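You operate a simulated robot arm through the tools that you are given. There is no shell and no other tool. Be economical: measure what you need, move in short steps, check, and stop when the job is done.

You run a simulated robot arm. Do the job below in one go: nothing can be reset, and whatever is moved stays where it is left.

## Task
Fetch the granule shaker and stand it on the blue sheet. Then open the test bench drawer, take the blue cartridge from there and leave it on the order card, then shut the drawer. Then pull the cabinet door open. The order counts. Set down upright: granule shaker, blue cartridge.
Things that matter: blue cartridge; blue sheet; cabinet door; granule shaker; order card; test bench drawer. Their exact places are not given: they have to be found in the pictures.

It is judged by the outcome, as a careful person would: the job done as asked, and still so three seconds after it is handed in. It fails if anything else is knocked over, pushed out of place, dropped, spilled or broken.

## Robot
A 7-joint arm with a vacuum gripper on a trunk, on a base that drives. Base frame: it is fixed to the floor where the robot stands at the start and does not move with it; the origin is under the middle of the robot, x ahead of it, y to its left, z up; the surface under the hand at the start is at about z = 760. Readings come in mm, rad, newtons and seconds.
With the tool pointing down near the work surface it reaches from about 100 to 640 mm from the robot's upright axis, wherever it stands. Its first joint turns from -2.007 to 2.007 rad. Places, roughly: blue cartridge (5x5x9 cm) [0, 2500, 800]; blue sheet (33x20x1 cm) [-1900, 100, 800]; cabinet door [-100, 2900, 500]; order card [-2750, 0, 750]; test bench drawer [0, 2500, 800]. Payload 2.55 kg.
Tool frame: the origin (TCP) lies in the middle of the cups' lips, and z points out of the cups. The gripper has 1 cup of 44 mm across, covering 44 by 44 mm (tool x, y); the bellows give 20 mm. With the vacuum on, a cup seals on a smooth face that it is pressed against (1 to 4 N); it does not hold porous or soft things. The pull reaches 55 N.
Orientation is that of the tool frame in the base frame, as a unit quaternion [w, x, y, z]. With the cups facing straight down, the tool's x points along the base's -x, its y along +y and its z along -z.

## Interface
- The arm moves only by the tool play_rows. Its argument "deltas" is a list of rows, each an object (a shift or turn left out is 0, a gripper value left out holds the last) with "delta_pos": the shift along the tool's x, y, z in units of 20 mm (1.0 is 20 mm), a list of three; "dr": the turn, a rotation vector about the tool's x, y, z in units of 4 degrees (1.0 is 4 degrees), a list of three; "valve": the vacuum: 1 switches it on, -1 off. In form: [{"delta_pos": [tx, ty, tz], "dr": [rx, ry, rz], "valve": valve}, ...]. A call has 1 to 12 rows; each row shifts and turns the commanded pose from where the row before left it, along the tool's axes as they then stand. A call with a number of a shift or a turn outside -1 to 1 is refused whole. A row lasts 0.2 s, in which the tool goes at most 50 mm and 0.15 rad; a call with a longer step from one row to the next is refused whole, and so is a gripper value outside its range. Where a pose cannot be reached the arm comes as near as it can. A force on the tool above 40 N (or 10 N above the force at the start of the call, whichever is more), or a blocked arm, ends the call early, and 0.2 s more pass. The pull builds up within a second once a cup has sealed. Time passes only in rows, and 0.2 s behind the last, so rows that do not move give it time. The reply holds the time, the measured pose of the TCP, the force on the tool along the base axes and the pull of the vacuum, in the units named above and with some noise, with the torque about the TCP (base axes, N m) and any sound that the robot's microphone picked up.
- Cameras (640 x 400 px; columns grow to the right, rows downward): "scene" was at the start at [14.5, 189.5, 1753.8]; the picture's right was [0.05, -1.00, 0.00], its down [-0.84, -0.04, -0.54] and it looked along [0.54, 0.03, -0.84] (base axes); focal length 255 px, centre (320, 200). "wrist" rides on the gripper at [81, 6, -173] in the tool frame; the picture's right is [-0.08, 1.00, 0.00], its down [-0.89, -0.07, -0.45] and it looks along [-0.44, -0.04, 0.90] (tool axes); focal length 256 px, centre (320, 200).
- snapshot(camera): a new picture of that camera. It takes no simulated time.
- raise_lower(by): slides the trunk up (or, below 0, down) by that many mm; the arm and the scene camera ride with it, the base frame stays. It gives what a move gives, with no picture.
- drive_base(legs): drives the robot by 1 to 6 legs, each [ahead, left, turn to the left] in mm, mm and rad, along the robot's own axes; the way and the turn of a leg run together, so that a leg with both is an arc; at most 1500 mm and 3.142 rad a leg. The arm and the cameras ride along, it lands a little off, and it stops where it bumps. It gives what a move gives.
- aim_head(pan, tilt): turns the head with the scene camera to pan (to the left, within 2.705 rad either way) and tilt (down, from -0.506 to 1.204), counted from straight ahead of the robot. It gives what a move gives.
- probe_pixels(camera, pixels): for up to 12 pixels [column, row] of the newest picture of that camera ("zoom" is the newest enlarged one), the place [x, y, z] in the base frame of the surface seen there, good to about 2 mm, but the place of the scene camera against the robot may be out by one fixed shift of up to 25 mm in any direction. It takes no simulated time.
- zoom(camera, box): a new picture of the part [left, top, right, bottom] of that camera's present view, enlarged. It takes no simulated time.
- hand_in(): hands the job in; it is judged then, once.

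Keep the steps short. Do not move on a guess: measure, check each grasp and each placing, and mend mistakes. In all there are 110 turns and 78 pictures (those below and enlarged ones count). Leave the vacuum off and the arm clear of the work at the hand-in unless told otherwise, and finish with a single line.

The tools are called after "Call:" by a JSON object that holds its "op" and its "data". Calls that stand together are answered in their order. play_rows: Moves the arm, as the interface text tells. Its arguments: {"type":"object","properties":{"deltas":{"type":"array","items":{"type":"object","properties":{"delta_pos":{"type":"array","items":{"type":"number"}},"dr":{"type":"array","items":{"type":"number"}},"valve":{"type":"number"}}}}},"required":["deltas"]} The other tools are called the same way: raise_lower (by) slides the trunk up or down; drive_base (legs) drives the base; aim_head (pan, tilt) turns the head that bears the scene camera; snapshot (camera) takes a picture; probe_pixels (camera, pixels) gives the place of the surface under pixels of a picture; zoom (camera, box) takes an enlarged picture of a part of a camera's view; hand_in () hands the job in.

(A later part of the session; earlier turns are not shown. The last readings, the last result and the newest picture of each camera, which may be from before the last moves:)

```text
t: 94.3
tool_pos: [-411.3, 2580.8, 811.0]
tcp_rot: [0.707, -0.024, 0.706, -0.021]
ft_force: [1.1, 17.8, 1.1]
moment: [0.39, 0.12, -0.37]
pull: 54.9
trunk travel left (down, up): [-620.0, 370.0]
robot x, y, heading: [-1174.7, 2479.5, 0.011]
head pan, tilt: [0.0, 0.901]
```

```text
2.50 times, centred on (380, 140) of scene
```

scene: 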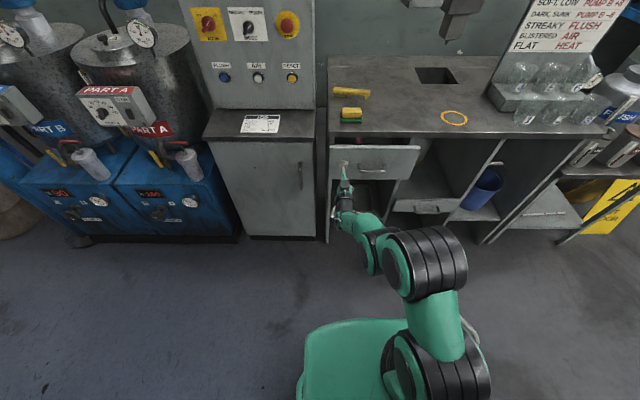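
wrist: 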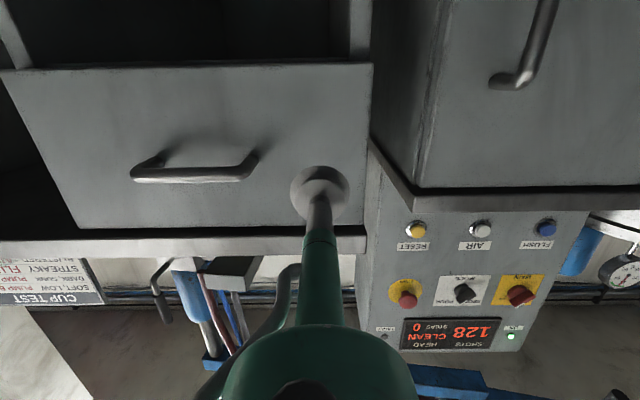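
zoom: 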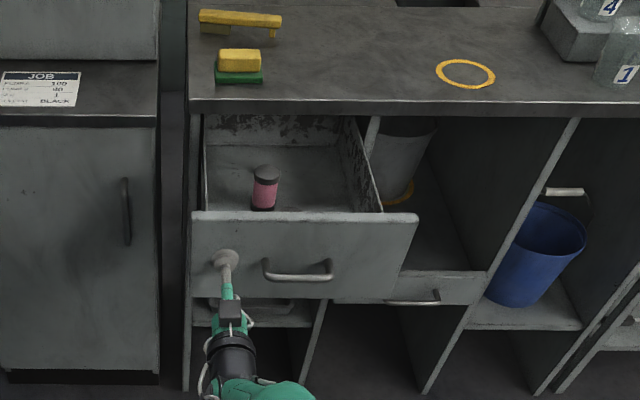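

The drawer is about 280 mm open with its back wall visible. I release, back off, and raise the trunk to look inside.

Call:
{"op": "play_rows", "data": {"deltas": [{"valve": -1}, {}, {}, {}, {}, {"delta_pos": [0, 0, -0.3]}, {"delta_pos": [0, 0, -0.7]}, {}]}}

Call:
{"op": "drive_base", "data": {"legs": [[-60, 0, 0]]}}

Call:
{"op": "raise_lower", "data": {"by": 330}}

Call:
{"op": "snapshot", "data": {"camera": "scene"}}

```text
t: 96.1
tool_pos: [-432.3, 2580.6, 810.8]
tcp_rot: [0.707, -0.024, 0.706, -0.022]
ft_force: [0.7, 0.4, 0.0]
moment: [-0.03, 0.06, -0.01]
pull: 0.1
trunk travel left (down, up): [-620.0, 370.0]
robot x, y, heading: [-1177.2, 2482.3, 0.016]
head pan, tilt: [0.0, 0.901]
```

```text
t: 97.1
tool_pos: [-493.2, 2581.3, 812.9]
tcp_rot: [0.708, -0.024, 0.706, -0.02]
ft_force: [-0.4, 0.1, 1.1]
moment: [-0.01, 0.01, 0.0]
pull: 0.1
trunk travel left (down, up): [-620.0, 370.0]
robot x, y, heading: [-1230.1, 2480.0, 0.014]
head pan, tilt: [0.0, 0.901]
```

```text
t: 100.3
tool_pos: [-492.4, 2581.4, 1141.8]
tcp_rot: [0.707, -0.024, 0.706, -0.02]
ft_force: [-0.4, 0.3, -0.2]
moment: [-0.02, 0.02, 0.02]
pull: 0.1
trunk travel left (down, up): [-950.0, 40.0]
robot x, y, heading: [-1232.8, 2481.3, 0.014]
head pan, tilt: [0.0, 0.901]
```

```text
45 pictures are left
```

scene: 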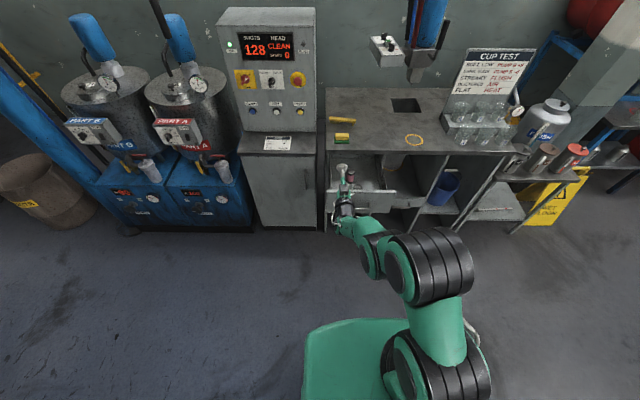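

Now I turn the tool back to facing down, with a slight retraction.

Call:
{"op": "play_rows", "data": {"deltas": [{"delta_pos": [0, 0, -0.4], "dr": [0, 1, 0]}, {"delta_pos": [0, 0, -0.4], "dr": [0, 1, 0]}, {"delta_pos": [0, 0, -0.4], "dr": [0, 1, 0]}, {"delta_pos": [0, 0, -0.3], "dr": [0, 1, 0]}, {"delta_pos": [0, 0, -0.3], "dr": [0, 1, 0]}, {"delta_pos": [0, 0, -0.3], "dr": [0, 1, 0]}, {"delta_pos": [0.2, 0, -0.2], "dr": [0, 1, 0]}, {"delta_pos": [0.2, 0, -0.2], "dr": [0, 1, 0]}, {"delta_pos": [0.2, 0, -0.2], "dr": [0, 1, 0]}, {"delta_pos": [0.2, 0, -0.2], "dr": [0, 1, 0]}, {"delta_pos": [0.3, 0, -0.2], "dr": [0, 1, 0]}, {"delta_pos": [0.3, 0, -0.1], "dr": [0, 1, 0]}]}}

Call:
{"op": "play_rows", "data": {"deltas": [{"delta_pos": [0.4, 0, 0], "dr": [0, 1, 0]}, {"delta_pos": [0.4, 0, 0], "dr": [0, 1, 0]}, {"delta_pos": [0.4, 0, 0], "dr": [0, 1, 0]}, {"delta_pos": [0.4, 0, 0], "dr": [0, 1, 0]}, {"delta_pos": [0.4, 0, 0], "dr": [0, 1, 0]}, {"delta_pos": [0.4, 0, 0], "dr": [0, 1, 0]}, {"delta_pos": [0.4, 0, 0], "dr": [0, 1, 0]}, {"delta_pos": [0.4, 0, 0], "dr": [0, 1, 0]}, {"delta_pos": [0, 0, 0], "dr": [0, 1, 0]}, {"delta_pos": [0, 0, 0], "dr": [0, 1, 0]}, {"dr": [0, 0.5, 0]}, {}]}}

```text
t: 103.0
tool_pos: [-566.6, 2581.4, 1137.6]
tcp_rot: [0.359, -0.012, 0.933, -0.029]
ft_force: [0.2, 1.1, -0.3]
moment: [0.02, 0.03, 0.0]
pull: 0.0
trunk travel left (down, up): [-950.0, 40.0]
robot x, y, heading: [-1233.4, 2480.1, 0.011]
head pan, tilt: [0.0, 0.901]
```

```text
t: 105.5
tool_pos: [-623.0, 2576.4, 1108.3]
tcp_rot: [0.0, -0.002, 1.0, -0.031]
ft_force: [0.9, 0.4, 0.0]
moment: [0.0, 0.0, 0.03]
pull: 0.2
trunk travel left (down, up): [-950.0, 40.0]
robot x, y, heading: [-1232.3, 2478.6, 0.014]
head pan, tilt: [0.0, 0.901]
```

The tool is down with a 3.5° tilt; I correct that, drive forward 250 mm, and look into the drawer with the wrist camera.

Call:
{"op": "play_rows", "data": {"deltas": [{"dr": [-0.89, 0, 0]}, {}]}}

Call:
{"op": "drive_base", "data": {"legs": [[250, 0, 0]]}}

Call:
{"op": "snapshot", "data": {"camera": "wrist"}}

```text
t: 106.2
tool_pos: [-623.6, 2577.7, 1108.0]
tcp_rot: [0.0, -0.003, 1.0, 0.0]
ft_force: [-0.2, 0.0, 0.0]
moment: [-0.02, -0.01, -0.02]
pull: 0.1
trunk travel left (down, up): [-950.0, 40.0]
robot x, y, heading: [-1232.7, 2481.5, 0.012]
head pan, tilt: [0.0, 0.901]
```

```text
t: 108.0
tool_pos: [-372.2, 2578.7, 1108.0]
tcp_rot: [0.002, -0.001, 1.0, 0.0]
ft_force: [0.8, 0.9, -0.2]
moment: [-0.01, 0.0, 0.0]
pull: 0.0
trunk travel left (down, up): [-950.0, 40.0]
robot x, y, heading: [-981.3, 2484.3, 0.014]
head pan, tilt: [0.0, 0.901]
```

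```text
44 pictures are left
```

wrist: 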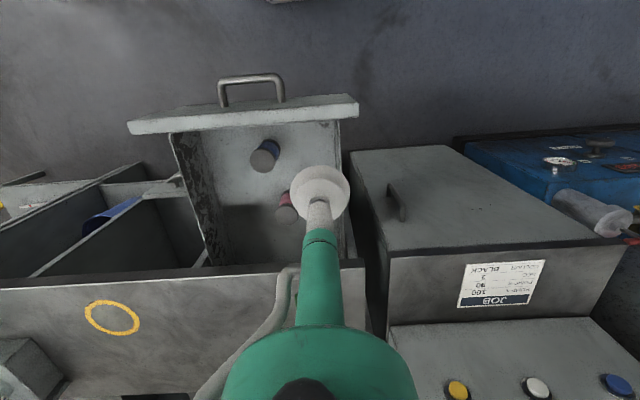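

The blue cartridge stands at (265,155) just behind the front panel, and the pink one is further back. I zoom and probe.

Call:
{"op": "zoom", "data": {"camera": "wrist", "box": [190, 80, 370, 260]}}

Call:
{"op": "probe_pixels", "data": {"camera": "wrist", "pixels": [[264, 160], [258, 156], [272, 162], [262, 168], [275, 148], [285, 214], [240, 115], [230, 160], [210, 180], [330, 120], [255, 180]]}}

```text
2.22 times, centred on (280, 170) of wrist
```

zoom: 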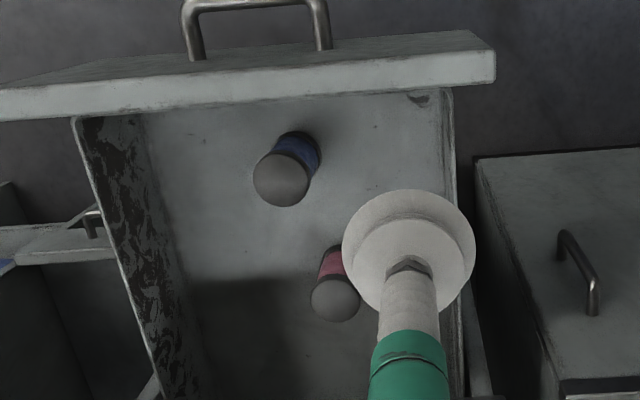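

```text
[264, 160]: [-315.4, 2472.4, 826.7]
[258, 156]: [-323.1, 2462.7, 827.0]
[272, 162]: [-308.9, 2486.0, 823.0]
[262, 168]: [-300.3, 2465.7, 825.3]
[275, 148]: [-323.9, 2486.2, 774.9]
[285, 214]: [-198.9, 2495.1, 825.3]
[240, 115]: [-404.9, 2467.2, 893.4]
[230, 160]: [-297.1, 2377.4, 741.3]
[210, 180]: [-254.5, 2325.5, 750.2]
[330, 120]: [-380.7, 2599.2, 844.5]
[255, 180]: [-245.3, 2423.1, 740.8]
```

The blue cartridge's top centre is at about (-313,2470,826). I drive forward 100 for reach, then move sideways over it and partly down.

Call:
{"op": "drive_base", "data": {"legs": [[100, 0, 0]]}}

Call:
{"op": "play_rows", "data": {"deltas": [{"delta_pos": [0.3, -0.9, 0]}, {"delta_pos": [0.4, -0.9, 0]}, {"delta_pos": [0.4, -0.9, 0]}, {"delta_pos": [0.4, -0.9, 0]}, {"delta_pos": [0.4, -0.9, 0.5]}, {"delta_pos": [0.15, -0.9, 0.9]}, {"delta_pos": [0, 0, 0.9]}, {"delta_pos": [0, 0, 0.9]}, {"delta_pos": [0, 0, 0.9]}, {"delta_pos": [0, 0, 0.9]}, {"delta_pos": [0, 0, 0.9]}, {}]}}

Call:
{"op": "snapshot", "data": {"camera": "wrist"}}

```text
t: 109.1
tool_pos: [-271.2, 2580.9, 1108.4]
tcp_rot: [0.001, -0.003, 1.0, -0.001]
ft_force: [-0.6, -0.6, -0.3]
moment: [0.01, 0.06, -0.01]
pull: 0.0
trunk travel left (down, up): [-950.0, 40.0]
robot x, y, heading: [-881.3, 2484.5, 0.014]
head pan, tilt: [0.0, 0.901]
```

```text
t: 111.7
tool_pos: [-312.2, 2473.1, 988.2]
tcp_rot: [0.001, -0.002, 1.0, 0.0]
ft_force: [-0.7, -0.5, 0.5]
moment: [0.01, -0.02, 0.01]
pull: 0.0
trunk travel left (down, up): [-950.0, 40.0]
robot x, y, heading: [-878.6, 2487.6, 0.014]
head pan, tilt: [0.0, 0.901]
```

```text
42 pictures are left
```

wrist: 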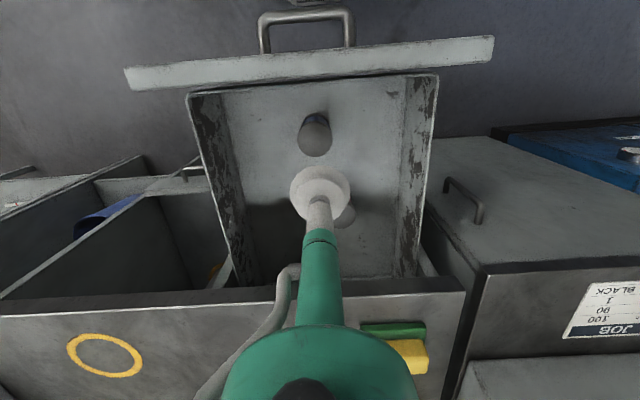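

Call:
{"op": "zoom", "data": {"camera": "wrist", "box": [270, 90, 370, 190]}}

Call:
{"op": "probe_pixels", "data": {"camera": "wrist", "pixels": [[315, 140], [303, 140], [327, 140], [315, 153], [315, 128], [350, 60], [380, 82]]}}

```text
4.00 times, centred on (320, 140) of wrist
```

zoom: 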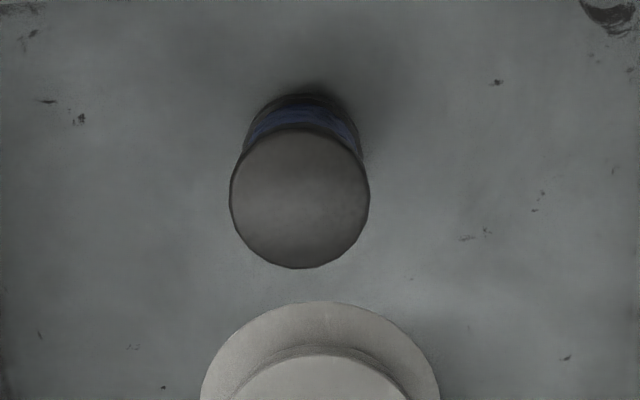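

```text
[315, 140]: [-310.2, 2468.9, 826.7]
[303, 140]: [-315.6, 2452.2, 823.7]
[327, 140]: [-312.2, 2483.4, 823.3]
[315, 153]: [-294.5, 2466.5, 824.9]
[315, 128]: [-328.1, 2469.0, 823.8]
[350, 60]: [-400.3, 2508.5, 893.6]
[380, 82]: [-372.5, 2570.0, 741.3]
```

The lid centre is (-311,2468.5,825). I go down with the vacuum on.

Call:
{"op": "play_rows", "data": {"deltas": [{"delta_pos": [-0.05, -0.22, 0.9]}, {"delta_pos": [0, 0, 0.9]}, {"delta_pos": [0, 0, 0.9]}, {"delta_pos": [0, 0, 0.9]}, {"delta_pos": [0, 0, 0.9]}, {"delta_pos": [0, 0, 0.9]}, {"delta_pos": [0, 0, 0.9]}, {"delta_pos": [0, 0, 0.9], "valve": 1}, {"delta_pos": [0, 0, 0.5]}, {"delta_pos": [0, 0, 0.3]}, {"delta_pos": [0, 0, 0.15]}, {}]}}

Call:
{"op": "play_rows", "data": {"deltas": [{}, {}, {}]}}

```text
t: 114.3
tool_pos: [-310.4, 2467.7, 826.2]
tcp_rot: [0.0, -0.003, 1.0, 0.0]
ft_force: [0.5, -0.3, 0.3]
moment: [0.02, 0.0, 0.0]
pull: 55.3
trunk travel left (down, up): [-950.0, 40.0]
robot x, y, heading: [-882.1, 2484.1, 0.012]
head pan, tilt: [0.0, 0.901]
```

```text
t: 115.1
tool_pos: [-310.9, 2468.7, 827.2]
tcp_rot: [0.0, -0.003, 1.0, 0.0]
ft_force: [-0.4, -0.2, 0.0]
moment: [0.02, -0.01, 0.02]
pull: 55.4
trunk travel left (down, up): [-950.0, 40.0]
robot x, y, heading: [-879.6, 2483.2, 0.013]
head pan, tilt: [0.0, 0.901]
```

Sealed at z=826. I lift straight up.

Call:
{"op": "play_rows", "data": {"deltas": [{"delta_pos": [0, 0, -0.3]}, {"delta_pos": [0, 0, -0.7]}, {"delta_pos": [0, 0, -0.9]}, {"delta_pos": [0, 0, -0.9]}, {"delta_pos": [0, 0, -0.9]}, {"delta_pos": [0, 0, -0.9]}, {"delta_pos": [0, 0, -0.9]}, {"delta_pos": [0, 0, -0.9]}, {"delta_pos": [0, 0, -0.9]}, {"delta_pos": [0, 0, -0.9]}, {"delta_pos": [0, 0, -0.9]}, {"delta_pos": [0, 0, -0.6]}]}}

Call:
{"op": "snapshot", "data": {"camera": "wrist"}}

```text
t: 117.7
tool_pos: [-313.3, 2469.3, 1020.1]
tcp_rot: [-0.001, -0.003, 1.0, 0.0]
ft_force: [0.2, -0.1, -1.5]
moment: [0.0, 0.0, 0.04]
pull: 54.8
trunk travel left (down, up): [-950.0, 40.0]
robot x, y, heading: [-879.3, 2486.8, 0.013]
head pan, tilt: [0.0, 0.901]
```

```text
40 pictures are left
```

wrist: 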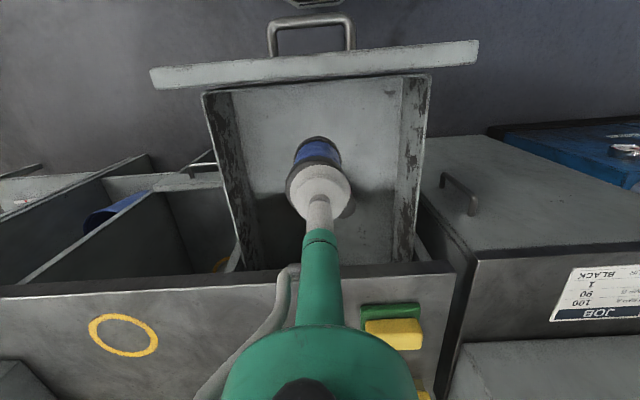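

The blue cartridge is held and hangs straight (weight about 1.7 N). I retract the arm, then drive back and right and on through the open lane at y≈1300.

Call:
{"op": "play_rows", "data": {"deltas": [{"delta_pos": [0.4, 0, -0.8]}, {"delta_pos": [0.8, 0, -0.8]}, {"delta_pos": [0.9, 0, 0]}, {"delta_pos": [0.9, 0, 0]}, {"delta_pos": [0.9, 0, 0]}, {"delta_pos": [0.9, 0, 0]}, {"delta_pos": [0.9, 0, 0]}, {"delta_pos": [0.9, 0, 0]}, {"delta_pos": [0.9, 0, 0]}, {"delta_pos": [0.5, 0, 0]}, {}]}}

Call:
{"op": "drive_base", "data": {"legs": [[-400, 0, 0], [0, -1180, 0], [-700, 0, 0]]}}

Call:
{"op": "aim_head", "data": {"pan": 2.6, "tilt": 0.6}}

Call:
{"op": "snapshot", "data": {"camera": "scene"}}

```text
t: 120.1
tool_pos: [-471.4, 2469.5, 1053.9]
tcp_rot: [0.001, -0.002, 1.0, 0.001]
ft_force: [0.4, -0.3, -1.2]
moment: [0.01, 0.03, -0.01]
pull: 54.7
trunk travel left (down, up): [-950.0, 40.0]
robot x, y, heading: [-883.8, 2485.0, 0.011]
head pan, tilt: [0.0, 0.901]
```

```text
t: 131.6
tool_pos: [-1552.5, 1284.9, 1053.3]
tcp_rot: [0.001, -0.002, 1.0, 0.001]
ft_force: [-0.4, 0.2, -1.7]
moment: [-0.02, 0.02, 0.0]
pull: 55.2
trunk travel left (down, up): [-950.0, 40.0]
robot x, y, heading: [-1963.3, 1304.0, 0.013]
head pan, tilt: [0.0, 0.901]
```

```text
t: 133.9
tool_pos: [-1552.0, 1285.4, 1052.3]
tcp_rot: [0.001, -0.003, 1.0, 0.001]
ft_force: [-0.8, 0.7, -1.9]
moment: [0.04, 0.02, 0.0]
pull: 54.6
trunk travel left (down, up): [-950.0, 40.0]
robot x, y, heading: [-1963.0, 1298.8, 0.014]
head pan, tilt: [2.601, 0.6]
```

```text
39 pictures are left
```

scene: 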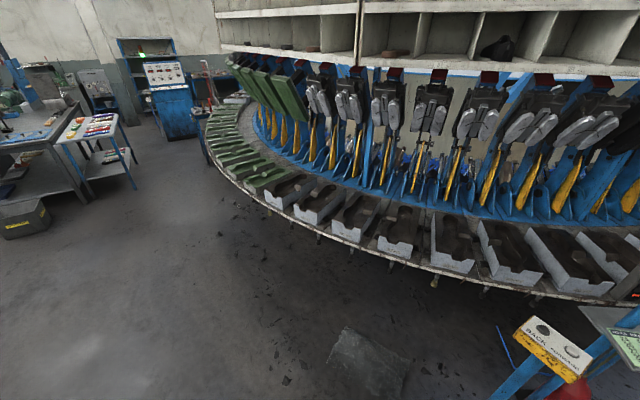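

I check clearance to the carousel and look at the side beyond the table.

Call:
{"op": "probe_pixels", "data": {"camera": "scene", "pixels": [[480, 282], [300, 215], [240, 180], [375, 350], [130, 185], [40, 235], [330, 365]]}}

Call:
{"op": "aim_head", "data": {"pan": -2.5, "tilt": 0.6}}

Call:
{"op": "snapshot", "data": {"camera": "scene"}}

```text
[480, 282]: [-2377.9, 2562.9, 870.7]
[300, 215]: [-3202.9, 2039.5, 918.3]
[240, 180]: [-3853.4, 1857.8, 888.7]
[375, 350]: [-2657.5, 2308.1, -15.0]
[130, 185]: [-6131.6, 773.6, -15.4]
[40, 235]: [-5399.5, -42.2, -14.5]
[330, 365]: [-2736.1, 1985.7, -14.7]
```

```text
t: 137.9
tool_pos: [-1552.0, 1284.6, 1053.2]
tcp_rot: [0.0, -0.003, 1.0, -0.001]
ft_force: [0.5, 0.9, -1.8]
moment: [0.04, -0.01, -0.04]
pull: 54.8
trunk travel left (down, up): [-950.0, 40.0]
robot x, y, heading: [-1961.6, 1304.0, 0.012]
head pan, tilt: [-2.499, 0.6]
```

```text
38 pictures are left
```

scene: 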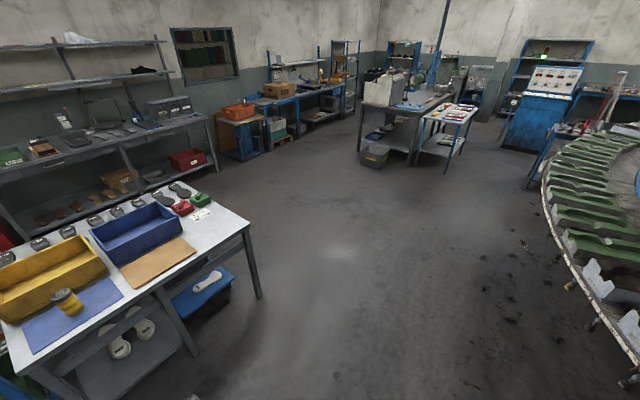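

The lane is clear, and the card is at (200,215) next to the green clamp. I drive back 1240, then right to y≈-60, standing off the table's end.

Call:
{"op": "drive_base", "data": {"legs": [[-1240, 0, 0], [0, -1360, 0]]}}

Call:
{"op": "snapshot", "data": {"camera": "wrist"}}

```text
t: 150.8
tool_pos: [-2753.6, -111.4, 1053.0]
tcp_rot: [0.001, -0.017, 1.0, 0.0]
ft_force: [0.0, -0.4, -1.8]
moment: [0.01, 0.0, -0.04]
pull: 54.4
trunk travel left (down, up): [-950.0, 40.0]
robot x, y, heading: [-3164.2, -108.0, 0.043]
head pan, tilt: [-2.499, 0.6]
```

```text
37 pictures are left
```

wrist: 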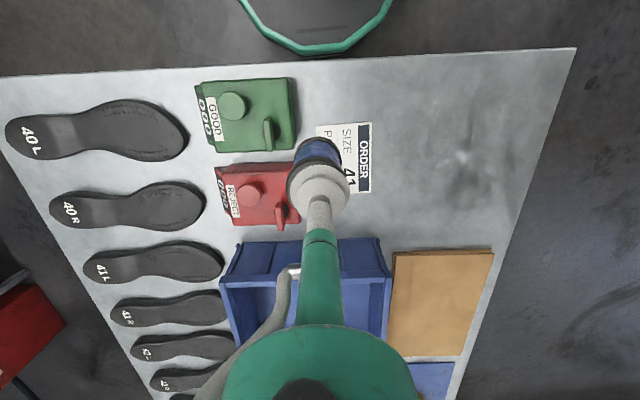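

The card is right beneath, next to the green and red counters. I probe the card corners and the counters' edges.

Call:
{"op": "probe_pixels", "data": {"camera": "wrist", "pixels": [[319, 128], [370, 124], [368, 190], [364, 160], [300, 140], [296, 80], [298, 220], [300, 165], [360, 230], [348, 140], [275, 170]]}}

```text
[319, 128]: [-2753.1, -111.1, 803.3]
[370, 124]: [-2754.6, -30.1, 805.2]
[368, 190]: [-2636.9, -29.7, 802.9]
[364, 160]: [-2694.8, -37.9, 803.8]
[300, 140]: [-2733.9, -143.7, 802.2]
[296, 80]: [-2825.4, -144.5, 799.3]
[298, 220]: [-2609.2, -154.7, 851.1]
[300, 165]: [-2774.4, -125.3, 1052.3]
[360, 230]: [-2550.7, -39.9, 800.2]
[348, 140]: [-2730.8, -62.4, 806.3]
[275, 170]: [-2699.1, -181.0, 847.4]
```

The card spans x -2755…-2635, y -111…-30, centre (-2695,-70), z 804. I move above its centre and come down close, TCP to about 902 (touch expected at ~890).

Call:
{"op": "play_rows", "data": {"deltas": [{"delta_pos": [-0.75, 0.5, 0]}, {"delta_pos": [-0.75, 0.5, 0]}, {"delta_pos": [-0.75, 0.5, 0.4]}, {"delta_pos": [-0.75, 0.47, 0.8]}, {"delta_pos": [0, 0, 0.9]}, {"delta_pos": [0, 0, 0.9]}, {"delta_pos": [0, 0, 0.9]}, {"delta_pos": [0, 0, 0.9]}, {"delta_pos": [0, 0, 0.9]}, {"delta_pos": [0, 0, 0.9]}, {"delta_pos": [0, 0, 0.6]}, {}]}}

Call:
{"op": "snapshot", "data": {"camera": "wrist"}}

```text
t: 153.4
tool_pos: [-2694.0, -70.7, 908.3]
tcp_rot: [0.002, -0.016, 1.0, 0.0]
ft_force: [0.0, -0.3, -0.5]
moment: [0.0, -0.01, 0.03]
pull: 54.7
trunk travel left (down, up): [-950.0, 40.0]
robot x, y, heading: [-3165.9, -104.8, 0.043]
head pan, tilt: [-2.499, 0.6]
```

```text
36 pictures are left
```

wrist: 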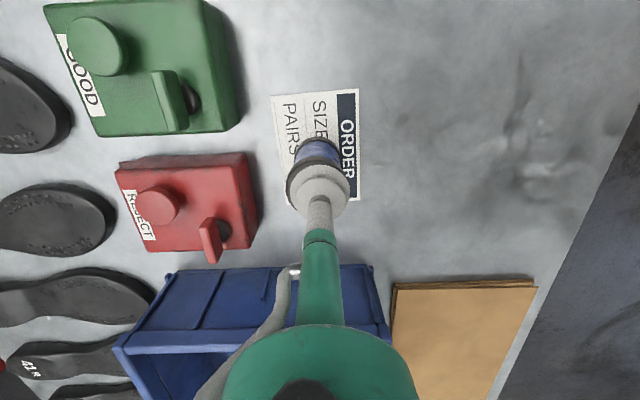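

On the card's middle. I lower the last ~18 mm in small steps.

Call:
{"op": "play_rows", "data": {"deltas": [{"delta_pos": [0, 0, 0.4]}, {"delta_pos": [0, 0, 0.3]}, {"delta_pos": [0, 0, 0.1]}, {}]}}

```text
t: 154.4
tool_pos: [-2694.1, -71.0, 893.5]
tcp_rot: [0.001, -0.016, 1.0, 0.0]
ft_force: [-0.3, 0.4, -0.9]
moment: [-0.01, -0.02, 0.01]
pull: 54.9
trunk travel left (down, up): [-950.0, 40.0]
robot x, y, heading: [-3165.2, -110.1, 0.042]
head pan, tilt: [-2.499, 0.6]
```

Call:
{"op": "play_rows", "data": {"deltas": [{"delta_pos": [0, 0, 0.1]}, {"delta_pos": [0, 0, 0.06]}, {}]}}

```text
t: 155.2
tool_pos: [-2692.6, -70.1, 889.1]
tcp_rot: [0.002, -0.017, 1.0, 0.0]
ft_force: [-0.4, 0.5, -1.4]
moment: [-0.01, -0.02, 0.01]
pull: 54.4
trunk travel left (down, up): [-950.0, 40.0]
robot x, y, heading: [-3162.3, -107.0, 0.039]
head pan, tilt: [-2.499, 0.6]
```

Still hanging (-1.4 N). I continue in 1 mm steps.

Call:
{"op": "play_rows", "data": {"deltas": [{"delta_pos": [0, 0, 0.06]}, {"delta_pos": [0, 0, 0.06]}, {}]}}

```text
t: 156.0
tool_pos: [-2694.9, -70.7, 888.2]
tcp_rot: [0.001, -0.016, 1.0, 0.001]
ft_force: [-0.1, 0.4, 1.5]
moment: [-0.01, 0.0, -0.01]
pull: 54.8
trunk travel left (down, up): [-950.0, 40.0]
robot x, y, heading: [-3167.0, -108.2, 0.043]
head pan, tilt: [-2.499, 0.6]
```

Contact (+1.5 N). One more nudge, then I release and lift.

Call:
{"op": "play_rows", "data": {"deltas": [{"delta_pos": [0, 0, 0.03]}, {"valve": -1}, {}, {}, {}, {}, {"delta_pos": [0, 0, -0.1]}, {"delta_pos": [0, 0, -0.3]}, {"delta_pos": [0, 0, -0.8]}, {"delta_pos": [0, 0, -0.9]}, {"delta_pos": [0, 0, -0.9]}, {"delta_pos": [0, 0, -0.9]}]}}

Call:
{"op": "snapshot", "data": {"camera": "wrist"}}

```text
t: 158.6
tool_pos: [-2694.8, -70.0, 966.2]
tcp_rot: [0.002, -0.017, 1.0, -0.001]
ft_force: [0.0, 0.2, -0.2]
moment: [0.0, 0.02, 0.01]
pull: 0.0
trunk travel left (down, up): [-950.0, 40.0]
robot x, y, heading: [-3162.4, -107.0, 0.041]
head pan, tilt: [-2.499, 0.6]
```

```text
35 pictures are left
```

wrist: 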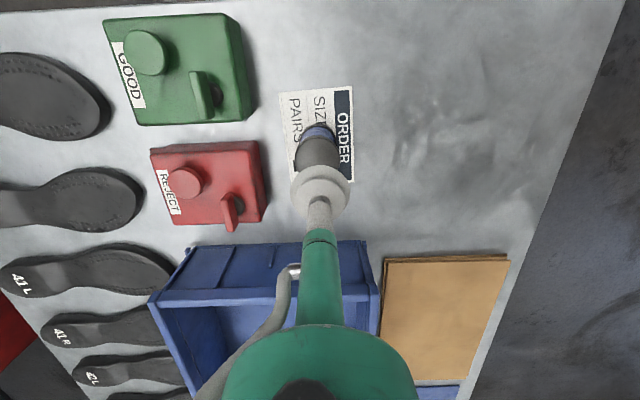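

The cartridge stands upright on the card. I raise and retract the arm, and drive back to the lane (correcting heading) and towards the test bench.

Call:
{"op": "play_rows", "data": {"deltas": [{"delta_pos": [0, 0, -1]}, {"delta_pos": [0, 0, -1]}, {"delta_pos": [0, 0, -1]}, {"delta_pos": [0, 0, -1]}, {"delta_pos": [0, 0, -1]}, {"delta_pos": [0, 0, -1]}, {"delta_pos": [0.5, 0, -0.8]}, {"delta_pos": [0.9, 0, 0]}, {"delta_pos": [0.9, 0, 0]}, {"delta_pos": [0.9, 0, 0]}, {}]}}

Call:
{"op": "drive_base", "data": {"legs": [[0, 0, -0.042], [0, 1400, 0], [1300, 0, 0], [600, 0, 0]]}}

Call:
{"op": "aim_head", "data": {"pan": 0.7, "tilt": 0.6}}

Call:
{"op": "snapshot", "data": {"camera": "scene"}}

```text
t: 161.0
tool_pos: [-2759.0, -72.0, 1100.3]
tcp_rot: [0.0, -0.016, 1.0, 0.001]
ft_force: [0.0, -0.1, 0.1]
moment: [-0.01, -0.01, 0.03]
pull: 0.0
trunk travel left (down, up): [-950.0, 40.0]
robot x, y, heading: [-3163.9, -107.4, 0.047]
head pan, tilt: [-2.499, 0.6]
```

```text
t: 177.5
tool_pos: [-810.3, 1162.6, 1102.1]
tcp_rot: [0.001, 0.037, 0.999, 0.0]
ft_force: [-0.6, -0.1, -0.1]
moment: [0.01, 0.02, 0.01]
pull: 0.0
trunk travel left (down, up): [-950.0, 40.0]
robot x, y, heading: [-1217.3, 1174.7, -0.066]
head pan, tilt: [-2.499, 0.6]
```

```text
t: 180.2
tool_pos: [-811.3, 1162.2, 1099.9]
tcp_rot: [0.0, 0.038, 0.999, 0.001]
ft_force: [0.6, -0.5, 0.4]
moment: [0.04, -0.02, -0.04]
pull: 0.1
trunk travel left (down, up): [-950.0, 40.0]
robot x, y, heading: [-1219.1, 1174.8, -0.069]
head pan, tilt: [0.7, 0.6]
```

```text
34 pictures are left
```

scene: 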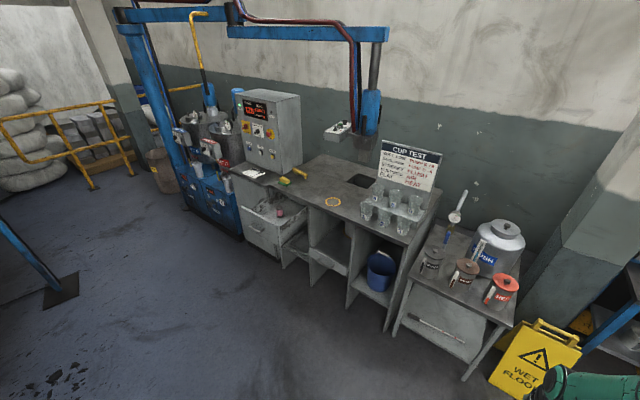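

The heading drifted by -0.067. I extend the arm here in free space and turn the tool to horizontal, then drive over.

Call:
{"op": "play_rows", "data": {"deltas": [{"delta_pos": [-0.97, 0, 0]}, {"delta_pos": [-0.97, 0, 0]}, {"delta_pos": [-0.97, 0, 0]}, {"delta_pos": [-0.97, 0, 0]}, {"delta_pos": [-0.97, 0, 0]}, {"delta_pos": [-0.97, 0, 0]}, {"delta_pos": [-0.97, 0, 0]}, {"delta_pos": [-0.97, 0, 0]}, {"delta_pos": [-0.97, 0, 0]}, {"delta_pos": [-0.97, 0, 0]}, {"delta_pos": [-0.97, 0, 0]}, {"delta_pos": [-0.97, 0, 0]}]}}

Call:
{"op": "play_rows", "data": {"deltas": [{"dr": [0, -1, 0]}, {"dr": [0, -1, 0]}, {"dr": [0, -1, 0]}, {"dr": [0, -1, 0]}, {"dr": [0, -1, 0]}, {"dr": [0, -1, 0]}, {"delta_pos": [-0.7, 0, 0.5], "dr": [0, -1, 0]}, {"delta_pos": [-0.7, 0, 0.5], "dr": [0, -1, 0]}, {"delta_pos": [-0.7, 0, 0.5], "dr": [0, -1, 0]}, {"dr": [0, -1, 0]}, {"dr": [0, -1, 0]}, {"dr": [0, -1, 0]}]}}

Call:
{"op": "play_rows", "data": {"deltas": [{"delta_pos": [-0.5, 0, 0.8], "dr": [0, -1, 0]}, {"delta_pos": [-0.5, 0, 0.8], "dr": [0, -1, 0]}, {"delta_pos": [-0.4, 0, 0.85], "dr": [0, -1, 0]}, {"dr": [0, -1, 0]}, {"dr": [0, -1, 0]}, {"dr": [0, -1, 0]}, {"dr": [0, -1, 0]}, {"dr": [0, -1, 0]}, {"dr": [0, -1, 0]}, {"dr": [0, -1, 0]}, {"dr": [0, -0.5, 0]}, {}]}}

Call:
{"op": "drive_base", "data": {"legs": [[0, 0, 0.067]]}}

```text
t: 182.8
tool_pos: [-583.4, 1145.2, 1100.0]
tcp_rot: [0.001, 0.037, 0.999, 0.0]
ft_force: [-0.3, -0.2, 0.2]
moment: [0.02, 0.04, 0.01]
pull: 0.1
out of reach, approached as far as the arm can: row 12
trunk travel left (down, up): [-950.0, 40.0]
robot x, y, heading: [-1216.1, 1172.6, -0.063]
head pan, tilt: [0.7, 0.6]
```

```text
t: 185.4
tool_pos: [-530.6, 1143.4, 1094.7]
tcp_rot: [0.384, 0.034, 0.923, -0.014]
ft_force: [-0.3, 0.2, -0.1]
moment: [-0.03, -0.01, -0.01]
pull: 0.1
out of reach, approached as far as the arm can: row 11
trunk travel left (down, up): [-950.0, 40.0]
robot x, y, heading: [-1219.5, 1170.6, -0.069]
head pan, tilt: [0.7, 0.6]
```

```text
t: 188.0
tool_pos: [-476.1, 1154.4, 1079.3]
tcp_rot: [0.635, 0.038, 0.77, -0.055]
ft_force: [0.1, -0.1, 0.0]
moment: [0.02, 0.04, 0.01]
pull: 0.1
out of reach, approached as far as the arm can: row 1, 3, 4, 5, 6, 8, 9, 10, 11
trunk travel left (down, up): [-950.0, 40.0]
robot x, y, heading: [-1220.2, 1175.4, -0.07]
head pan, tilt: [0.7, 0.6]
```

```text
t: 188.9
tool_pos: [-475.1, 1204.0, 1079.0]
tcp_rot: [0.636, 0.012, 0.771, -0.034]
ft_force: [0.3, -0.8, 0.1]
moment: [-0.01, 0.0, 0.03]
pull: 0.0
trunk travel left (down, up): [-950.0, 40.0]
robot x, y, heading: [-1218.1, 1172.1, -0.001]
head pan, tilt: [0.7, 0.6]
```

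79° reached. Earlier it worked with the tool about 60 mm higher relative to the trunk, so I move up and left a little and finish the turn.

Call:
{"op": "play_rows", "data": {"deltas": [{"delta_pos": [-0.98, 0.5, -0.19]}, {"delta_pos": [-0.98, 0.5, -0.19]}, {"delta_pos": [-0.98, 0.5, -0.19]}, {"dr": [0, -1, 0]}, {"dr": [0, -1, 0]}, {"dr": [0, -0.8, 0]}, {}]}}

```text
t: 190.5
tool_pos: [-473.7, 1235.7, 1139.3]
tcp_rot: [0.709, 0.009, 0.705, -0.036]
ft_force: [-0.2, -0.2, 0.8]
moment: [0.01, 0.03, 0.03]
pull: 0.0
trunk travel left (down, up): [-950.0, 40.0]
robot x, y, heading: [-1218.5, 1169.8, 0.001]
head pan, tilt: [0.7, 0.6]
```

Horizontal. I straighten the yaw (3.6°), back off 40 mm and drive left in front of the open drawer.

Call:
{"op": "play_rows", "data": {"deltas": [{"dr": [-0.9, 0, 0]}, {}]}}

Call:
{"op": "drive_base", "data": {"legs": [[-60, 0, 0], [0, 1340, 0]]}}

```text
t: 191.1
tool_pos: [-476.2, 1252.2, 1138.6]
tcp_rot: [0.707, -0.007, 0.707, -0.018]
ft_force: [0.3, -0.2, 0.7]
moment: [-0.01, -0.03, 0.03]
pull: 0.0
out of reach, approached as far as the arm can: row 1
trunk travel left (down, up): [-950.0, 40.0]
robot x, y, heading: [-1214.2, 1171.6, 0.007]
head pan, tilt: [0.7, 0.6]
```

```text
t: 198.3
tool_pos: [-536.0, 2577.7, 1140.1]
tcp_rot: [0.707, -0.007, 0.707, -0.019]
ft_force: [0.7, 0.5, 0.2]
moment: [-0.02, -0.02, -0.01]
pull: 0.1
trunk travel left (down, up): [-950.0, 40.0]
robot x, y, heading: [-1278.0, 2494.7, 0.001]
head pan, tilt: [0.7, 0.6]
```

Now I lower to z≈812 and look.

Call:
{"op": "raise_lower", "data": {"by": -328}}

Call:
{"op": "snapshot", "data": {"camera": "wrist"}}

Call:
{"op": "probe_pixels", "data": {"camera": "wrist", "pixels": [[320, 150], [320, 165], [260, 160], [340, 120]]}}

```text
t: 201.5
tool_pos: [-534.9, 2575.8, 812.0]
tcp_rot: [0.707, -0.008, 0.707, -0.02]
ft_force: [0.0, -0.1, -0.4]
moment: [0.01, 0.0, -0.02]
pull: 0.0
trunk travel left (down, up): [-622.0, 368.0]
robot x, y, heading: [-1277.6, 2491.9, 0.008]
head pan, tilt: [0.7, 0.6]
```

```text
33 pictures are left
```

wrist: 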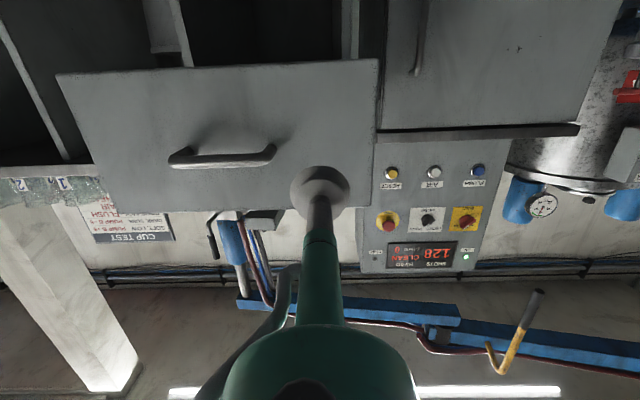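

```text
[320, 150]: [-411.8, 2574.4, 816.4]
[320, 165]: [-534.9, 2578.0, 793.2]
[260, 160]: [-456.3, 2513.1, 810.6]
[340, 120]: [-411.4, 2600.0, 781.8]
```

The face is at x=-411, the tool axis clear of the handle. I drive forward 115 to just before contact, then push 270.

Call:
{"op": "drive_base", "data": {"legs": [[115, 0, 0]]}}

Call:
{"op": "drive_base", "data": {"legs": [[130, 0, 0]]}}

```text
t: 202.7
tool_pos: [-419.9, 2573.7, 811.4]
tcp_rot: [0.706, -0.006, 0.707, -0.019]
ft_force: [-0.8, 0.2, 0.3]
moment: [0.02, -0.01, 0.02]
pull: 0.1
trunk travel left (down, up): [-622.0, 368.0]
robot x, y, heading: [-1165.2, 2496.9, 0.004]
head pan, tilt: [0.7, 0.6]
```

```text
t: 204.0
tool_pos: [-291.0, 2574.4, 810.4]
tcp_rot: [0.706, -0.006, 0.708, -0.02]
ft_force: [-0.5, 0.5, 0.2]
moment: [0.01, 0.0, 0.05]
pull: 0.0
trunk travel left (down, up): [-622.0, 368.0]
robot x, y, heading: [-1035.7, 2496.2, -0.003]
head pan, tilt: [0.7, 0.6]
```

It moves nearly freely. I push another 145 and then check.

Call:
{"op": "drive_base", "data": {"legs": [[145, 0, 0]]}}

Call:
{"op": "snapshot", "data": {"camera": "wrist"}}

Call:
{"op": "probe_pixels", "data": {"camera": "wrist", "pixels": [[290, 140], [340, 120], [250, 120], [300, 90]]}}

```text
t: 205.3
tool_pos: [-146.1, 2574.1, 811.6]
tcp_rot: [0.706, -0.007, 0.708, -0.02]
ft_force: [0.5, -0.5, -0.2]
moment: [-0.01, 0.0, -0.01]
pull: 0.0
trunk travel left (down, up): [-622.0, 368.0]
robot x, y, heading: [-887.5, 2497.3, 0.0]
head pan, tilt: [0.7, 0.6]
```

```text
32 pictures are left
```

wrist: 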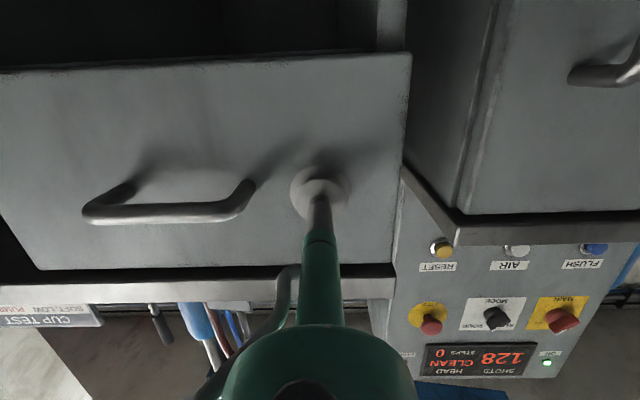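

```text
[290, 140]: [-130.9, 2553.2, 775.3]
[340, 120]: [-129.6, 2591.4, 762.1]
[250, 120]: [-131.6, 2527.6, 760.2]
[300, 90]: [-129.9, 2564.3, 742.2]
```

The face reads x=-130.5, same as originally closed. I press gently to confirm it is fully shut, then back off.

Call:
{"op": "play_rows", "data": {"deltas": [{"delta_pos": [0, 0, 0.4]}, {"delta_pos": [0, 0, 0.3]}, {"delta_pos": [0, 0, 0.2]}, {"delta_pos": [0, 0, 0.2]}, {}]}}

```text
t: 206.5
tool_pos: [-125.1, 2574.3, 810.8]
tcp_rot: [0.706, -0.006, 0.708, -0.02]
ft_force: [-0.6, -0.5, 0.0]
moment: [-0.03, 0.02, 0.03]
pull: 0.1
trunk travel left (down, up): [-622.0, 368.0]
robot x, y, heading: [-885.1, 2492.8, -0.002]
head pan, tilt: [0.7, 0.6]
```

Call:
{"op": "play_rows", "data": {"deltas": [{"delta_pos": [0, 0, 0.3]}, {"delta_pos": [0, 0, 0.3]}, {}, {}]}}

Call:
{"op": "probe_pixels", "data": {"camera": "wrist", "pixels": [[290, 140]]}}

Call:
{"op": "snapshot", "data": {"camera": "wrist"}}

Call:
{"op": "probe_pixels", "data": {"camera": "wrist", "pixels": [[290, 140], [340, 120], [250, 120], [300, 90]]}}

```text
t: 207.5
tool_pos: [-112.8, 2574.3, 811.6]
tcp_rot: [0.707, -0.005, 0.707, -0.02]
ft_force: [-6.2, -1.4, 1.0]
moment: [-0.02, 0.01, 0.06]
pull: 0.0
trunk travel left (down, up): [-622.0, 368.0]
robot x, y, heading: [-890.1, 2497.2, 0.0]
head pan, tilt: [0.7, 0.6]
```

```text
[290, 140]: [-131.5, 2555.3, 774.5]
```

```text
31 pictures are left
```

wrist: 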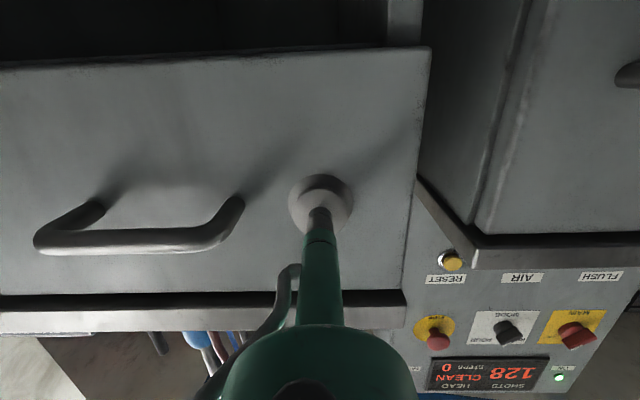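

```text
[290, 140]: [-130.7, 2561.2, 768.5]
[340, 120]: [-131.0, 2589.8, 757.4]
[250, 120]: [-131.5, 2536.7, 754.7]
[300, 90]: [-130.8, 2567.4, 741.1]
```

The drawer is firmly shut. I back off and look at the cabinet door to measure its edges, handle and hinge side.

Call:
{"op": "play_rows", "data": {"deltas": [{"delta_pos": [0, 0, -0.6]}, {"delta_pos": [0, 0, -0.6]}, {}]}}

Call:
{"op": "drive_base", "data": {"legs": [[-230, 0, 0], [0, 170, 0]]}}

Call:
{"op": "aim_head", "data": {"pan": 0.25, "tilt": 0.75}}

Call:
{"op": "snapshot", "data": {"camera": "scene"}}

Call:
{"op": "snapshot", "data": {"camera": "wrist"}}

```text
t: 208.3
tool_pos: [-136.0, 2576.0, 813.5]
tcp_rot: [0.707, -0.006, 0.707, -0.02]
ft_force: [0.7, 0.0, -0.1]
moment: [0.02, 0.0, 0.01]
pull: 0.1
trunk travel left (down, up): [-622.0, 368.0]
robot x, y, heading: [-888.8, 2489.5, -0.001]
head pan, tilt: [0.7, 0.6]
```

```text
t: 211.1
tool_pos: [-366.2, 2751.4, 813.6]
tcp_rot: [0.707, -0.01, 0.707, -0.019]
ft_force: [0.7, 0.2, 0.3]
moment: [-0.01, 0.03, -0.05]
pull: 0.1
trunk travel left (down, up): [-622.0, 368.0]
robot x, y, heading: [-1113.9, 2666.2, 0.002]
head pan, tilt: [0.7, 0.6]
```

```text
t: 212.0
tool_pos: [-366.2, 2750.2, 812.2]
tcp_rot: [0.707, -0.009, 0.707, -0.016]
ft_force: [0.3, 0.5, -0.7]
moment: [0.0, 0.0, 0.03]
pull: 0.1
trunk travel left (down, up): [-622.0, 368.0]
robot x, y, heading: [-1115.7, 2667.6, 0.009]
head pan, tilt: [0.25, 0.75]
```

```text
30 pictures are left
```

scene: 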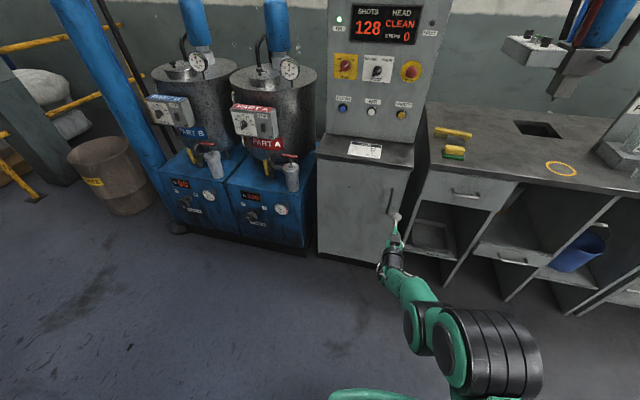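

```text
29 pictures are left
```

wrist: 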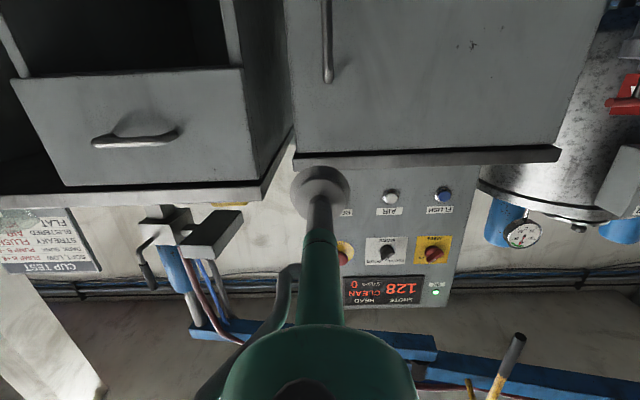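

Call:
{"op": "probe_pixels", "data": {"camera": "wrist", "pixels": [[298, 100], [292, 130], [290, 60], [310, 100], [328, 60], [326, 10], [450, 100], [555, 120], [585, 60], [345, 100], [270, 100], [560, 140]]}}

Call:
{"op": "zoom", "data": {"camera": "scene", "box": [300, 120, 460, 280]}}

Call:
{"op": "probe_pixels", "data": {"camera": "scene", "pixels": [[320, 200], [318, 250], [322, 255], [390, 195], [404, 190], [385, 260], [316, 180], [310, 200], [313, 235], [392, 215], [300, 245]]}}

```text
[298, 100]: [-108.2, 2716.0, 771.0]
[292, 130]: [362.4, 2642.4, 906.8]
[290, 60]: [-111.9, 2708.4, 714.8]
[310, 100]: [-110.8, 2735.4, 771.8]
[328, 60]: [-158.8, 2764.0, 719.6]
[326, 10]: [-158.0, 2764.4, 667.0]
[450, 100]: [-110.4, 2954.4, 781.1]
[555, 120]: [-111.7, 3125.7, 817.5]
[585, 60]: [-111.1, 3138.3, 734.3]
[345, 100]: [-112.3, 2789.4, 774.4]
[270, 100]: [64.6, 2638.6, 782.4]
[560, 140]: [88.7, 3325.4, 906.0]
```

```text
2.50 times, centred on (380, 200) of scene
```

zoom: 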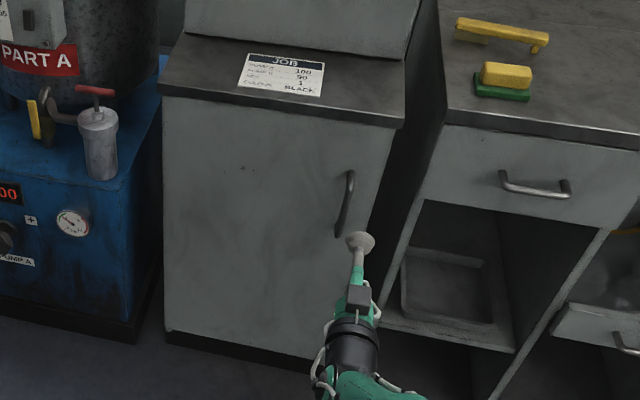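

```text
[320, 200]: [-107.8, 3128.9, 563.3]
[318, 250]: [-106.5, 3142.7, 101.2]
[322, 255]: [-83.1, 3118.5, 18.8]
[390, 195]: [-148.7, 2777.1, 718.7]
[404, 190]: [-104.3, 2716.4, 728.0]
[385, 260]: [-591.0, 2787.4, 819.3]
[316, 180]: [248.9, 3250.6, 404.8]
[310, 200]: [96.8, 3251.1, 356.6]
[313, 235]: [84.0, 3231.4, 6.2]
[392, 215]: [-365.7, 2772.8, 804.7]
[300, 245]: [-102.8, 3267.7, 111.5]
```

The door spans y 2706–3142 (hinge at y≈3142), face x=-111; its handle is at y 2764, z 600–738. The free area above the handle at z≈787, y≈2748 suits the cup. I lower by 26 and drive close.

Call:
{"op": "raise_lower", "data": {"by": -26}}

Call:
{"op": "drive_base", "data": {"legs": [[215, 0, 0]]}}

Call:
{"op": "snapshot", "data": {"camera": "wrist"}}

```text
t: 212.8
tool_pos: [-367.1, 2751.6, 786.0]
tcp_rot: [0.707, -0.009, 0.707, -0.017]
ft_force: [-0.3, 0.5, 0.2]
moment: [-0.01, 0.03, 0.02]
pull: 0.0
trunk travel left (down, up): [-596.0, 394.0]
robot x, y, heading: [-1116.1, 2667.1, 0.007]
head pan, tilt: [0.25, 0.75]
```

```text
t: 214.4
tool_pos: [-152.6, 2751.8, 786.7]
tcp_rot: [0.706, -0.009, 0.708, -0.017]
ft_force: [0.5, -0.7, -0.5]
moment: [-0.02, 0.0, 0.01]
pull: 0.1
trunk travel left (down, up): [-596.0, 394.0]
robot x, y, heading: [-906.5, 2668.0, 0.006]
head pan, tilt: [0.25, 0.75]
```

```text
27 pictures are left
```

wrist: 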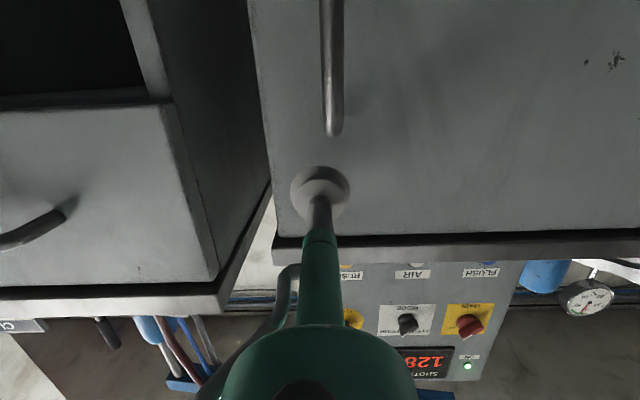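

The cup faces the free area above the handle, 42 mm away. I approach with the vacuum on.

Call:
{"op": "play_rows", "data": {"deltas": [{"delta_pos": [0, 0, 0.8], "valve": 1}, {"delta_pos": [0, 0, 0.7]}, {"delta_pos": [0, 0, 0.4]}, {"delta_pos": [0, 0, 0.2]}, {"delta_pos": [0, 0, 0.15]}, {}, {}, {}]}}

```text
t: 216.2
tool_pos: [-109.2, 2751.6, 787.0]
tcp_rot: [0.707, -0.007, 0.707, -0.018]
ft_force: [-4.9, -1.5, 0.5]
moment: [-0.05, -0.06, 0.43]
pull: 54.9
trunk travel left (down, up): [-596.0, 394.0]
robot x, y, heading: [-906.4, 2663.6, 0.006]
head pan, tilt: [0.25, 0.75]
```

Sealed. I swing the robot as a rigid body about the hinge (-105,3142): per rad it is -477 ahead, +801 left, -1 rad turn. First a small 0.08 rad.

Call:
{"op": "drive_base", "data": {"legs": [[-38, 64, -0.08]]}}

```text
t: 217.2
tool_pos: [-138.9, 2753.2, 786.7]
tcp_rot: [0.705, 0.022, 0.707, -0.047]
ft_force: [-0.9, 3.9, 0.0]
moment: [0.39, -0.08, 0.16]
pull: 54.3
trunk travel left (down, up): [-596.0, 394.0]
robot x, y, heading: [-941.4, 2733.9, -0.074]
head pan, tilt: [0.25, 0.75]
```

The door follows. I continue with 0.2 rad in two legs.

Call:
{"op": "drive_base", "data": {"legs": [[-48, 80, -0.1], [-48, 80, -0.1]]}}

```text
t: 219.1
tool_pos: [-217.3, 2768.5, 786.7]
tcp_rot: [0.697, 0.09, 0.702, -0.118]
ft_force: [7.2, 19.2, -0.1]
moment: [0.01, -0.03, -0.37]
pull: 54.9
trunk travel left (down, up): [-596.0, 394.0]
robot x, y, heading: [-1007.1, 2907.4, -0.28]
head pan, tilt: [0.25, 0.75]
```

It follows well (about 16° open), with a 19 N side force. I add a small left correction and go on.

Call:
{"op": "drive_base", "data": {"legs": [[0, 4, 0], [-48, 81, -0.1]]}}

```text
t: 220.5
tool_pos: [-255.0, 2782.7, 785.2]
tcp_rot: [0.69, 0.127, 0.696, -0.152]
ft_force: [-4.2, -9.8, 0.2]
moment: [0.26, -0.14, -0.25]
pull: 55.2
trunk travel left (down, up): [-596.0, 394.0]
robot x, y, heading: [-1024.5, 3001.9, -0.382]
head pan, tilt: [0.25, 0.75]
```

Call:
{"op": "drive_base", "data": {"legs": [[-48, 79, -0.1], [-48, 80, -0.1]]}}

Call:
{"op": "snapshot", "data": {"camera": "scene"}}

```text
t: 222.3
tool_pos: [-324.1, 2820.3, 786.2]
tcp_rot: [0.672, 0.194, 0.68, -0.22]
ft_force: [6.0, 7.3, 0.0]
moment: [-0.24, 0.12, -0.38]
pull: 55.2
trunk travel left (down, up): [-596.0, 394.0]
robot x, y, heading: [-1039.1, 3188.0, -0.576]
head pan, tilt: [0.25, 0.75]
```

```text
26 pictures are left
```

scene: 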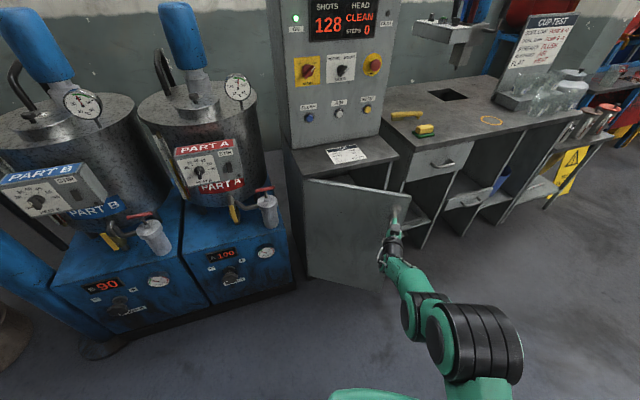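

The door is about 33° open and following. I continue in 0.2 rad steps.

Call:
{"op": "drive_base", "data": {"legs": [[-48, 80, -0.1], [-48, 80, -0.1]]}}

```text
t: 224.2
tool_pos: [-385.5, 2873.0, 785.9]
tcp_rot: [0.646, 0.259, 0.658, -0.287]
ft_force: [15.9, 12.2, 0.4]
moment: [0.05, -0.05, -0.74]
pull: 55.0
trunk travel left (down, up): [-596.0, 394.0]
robot x, y, heading: [-1011.5, 3372.0, -0.777]
head pan, tilt: [0.25, 0.75]
```

Call:
{"op": "drive_base", "data": {"legs": [[0, 4, 0], [-48, 80, -0.1], [-48, 81, -0.1]]}}

Call:
{"op": "snapshot", "data": {"camera": "scene"}}

```text
t: 226.3
tool_pos: [-432.9, 2934.7, 787.4]
tcp_rot: [0.615, 0.323, 0.629, -0.348]
ft_force: [7.7, 2.6, -0.5]
moment: [0.1, -0.21, -0.33]
pull: 54.6
trunk travel left (down, up): [-596.0, 394.0]
robot x, y, heading: [-950.3, 3552.1, -0.98]
head pan, tilt: [0.25, 0.75]
```

```text
25 pictures are left
```

scene: 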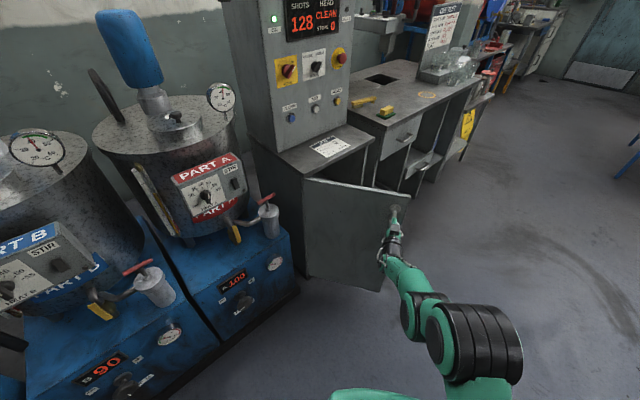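

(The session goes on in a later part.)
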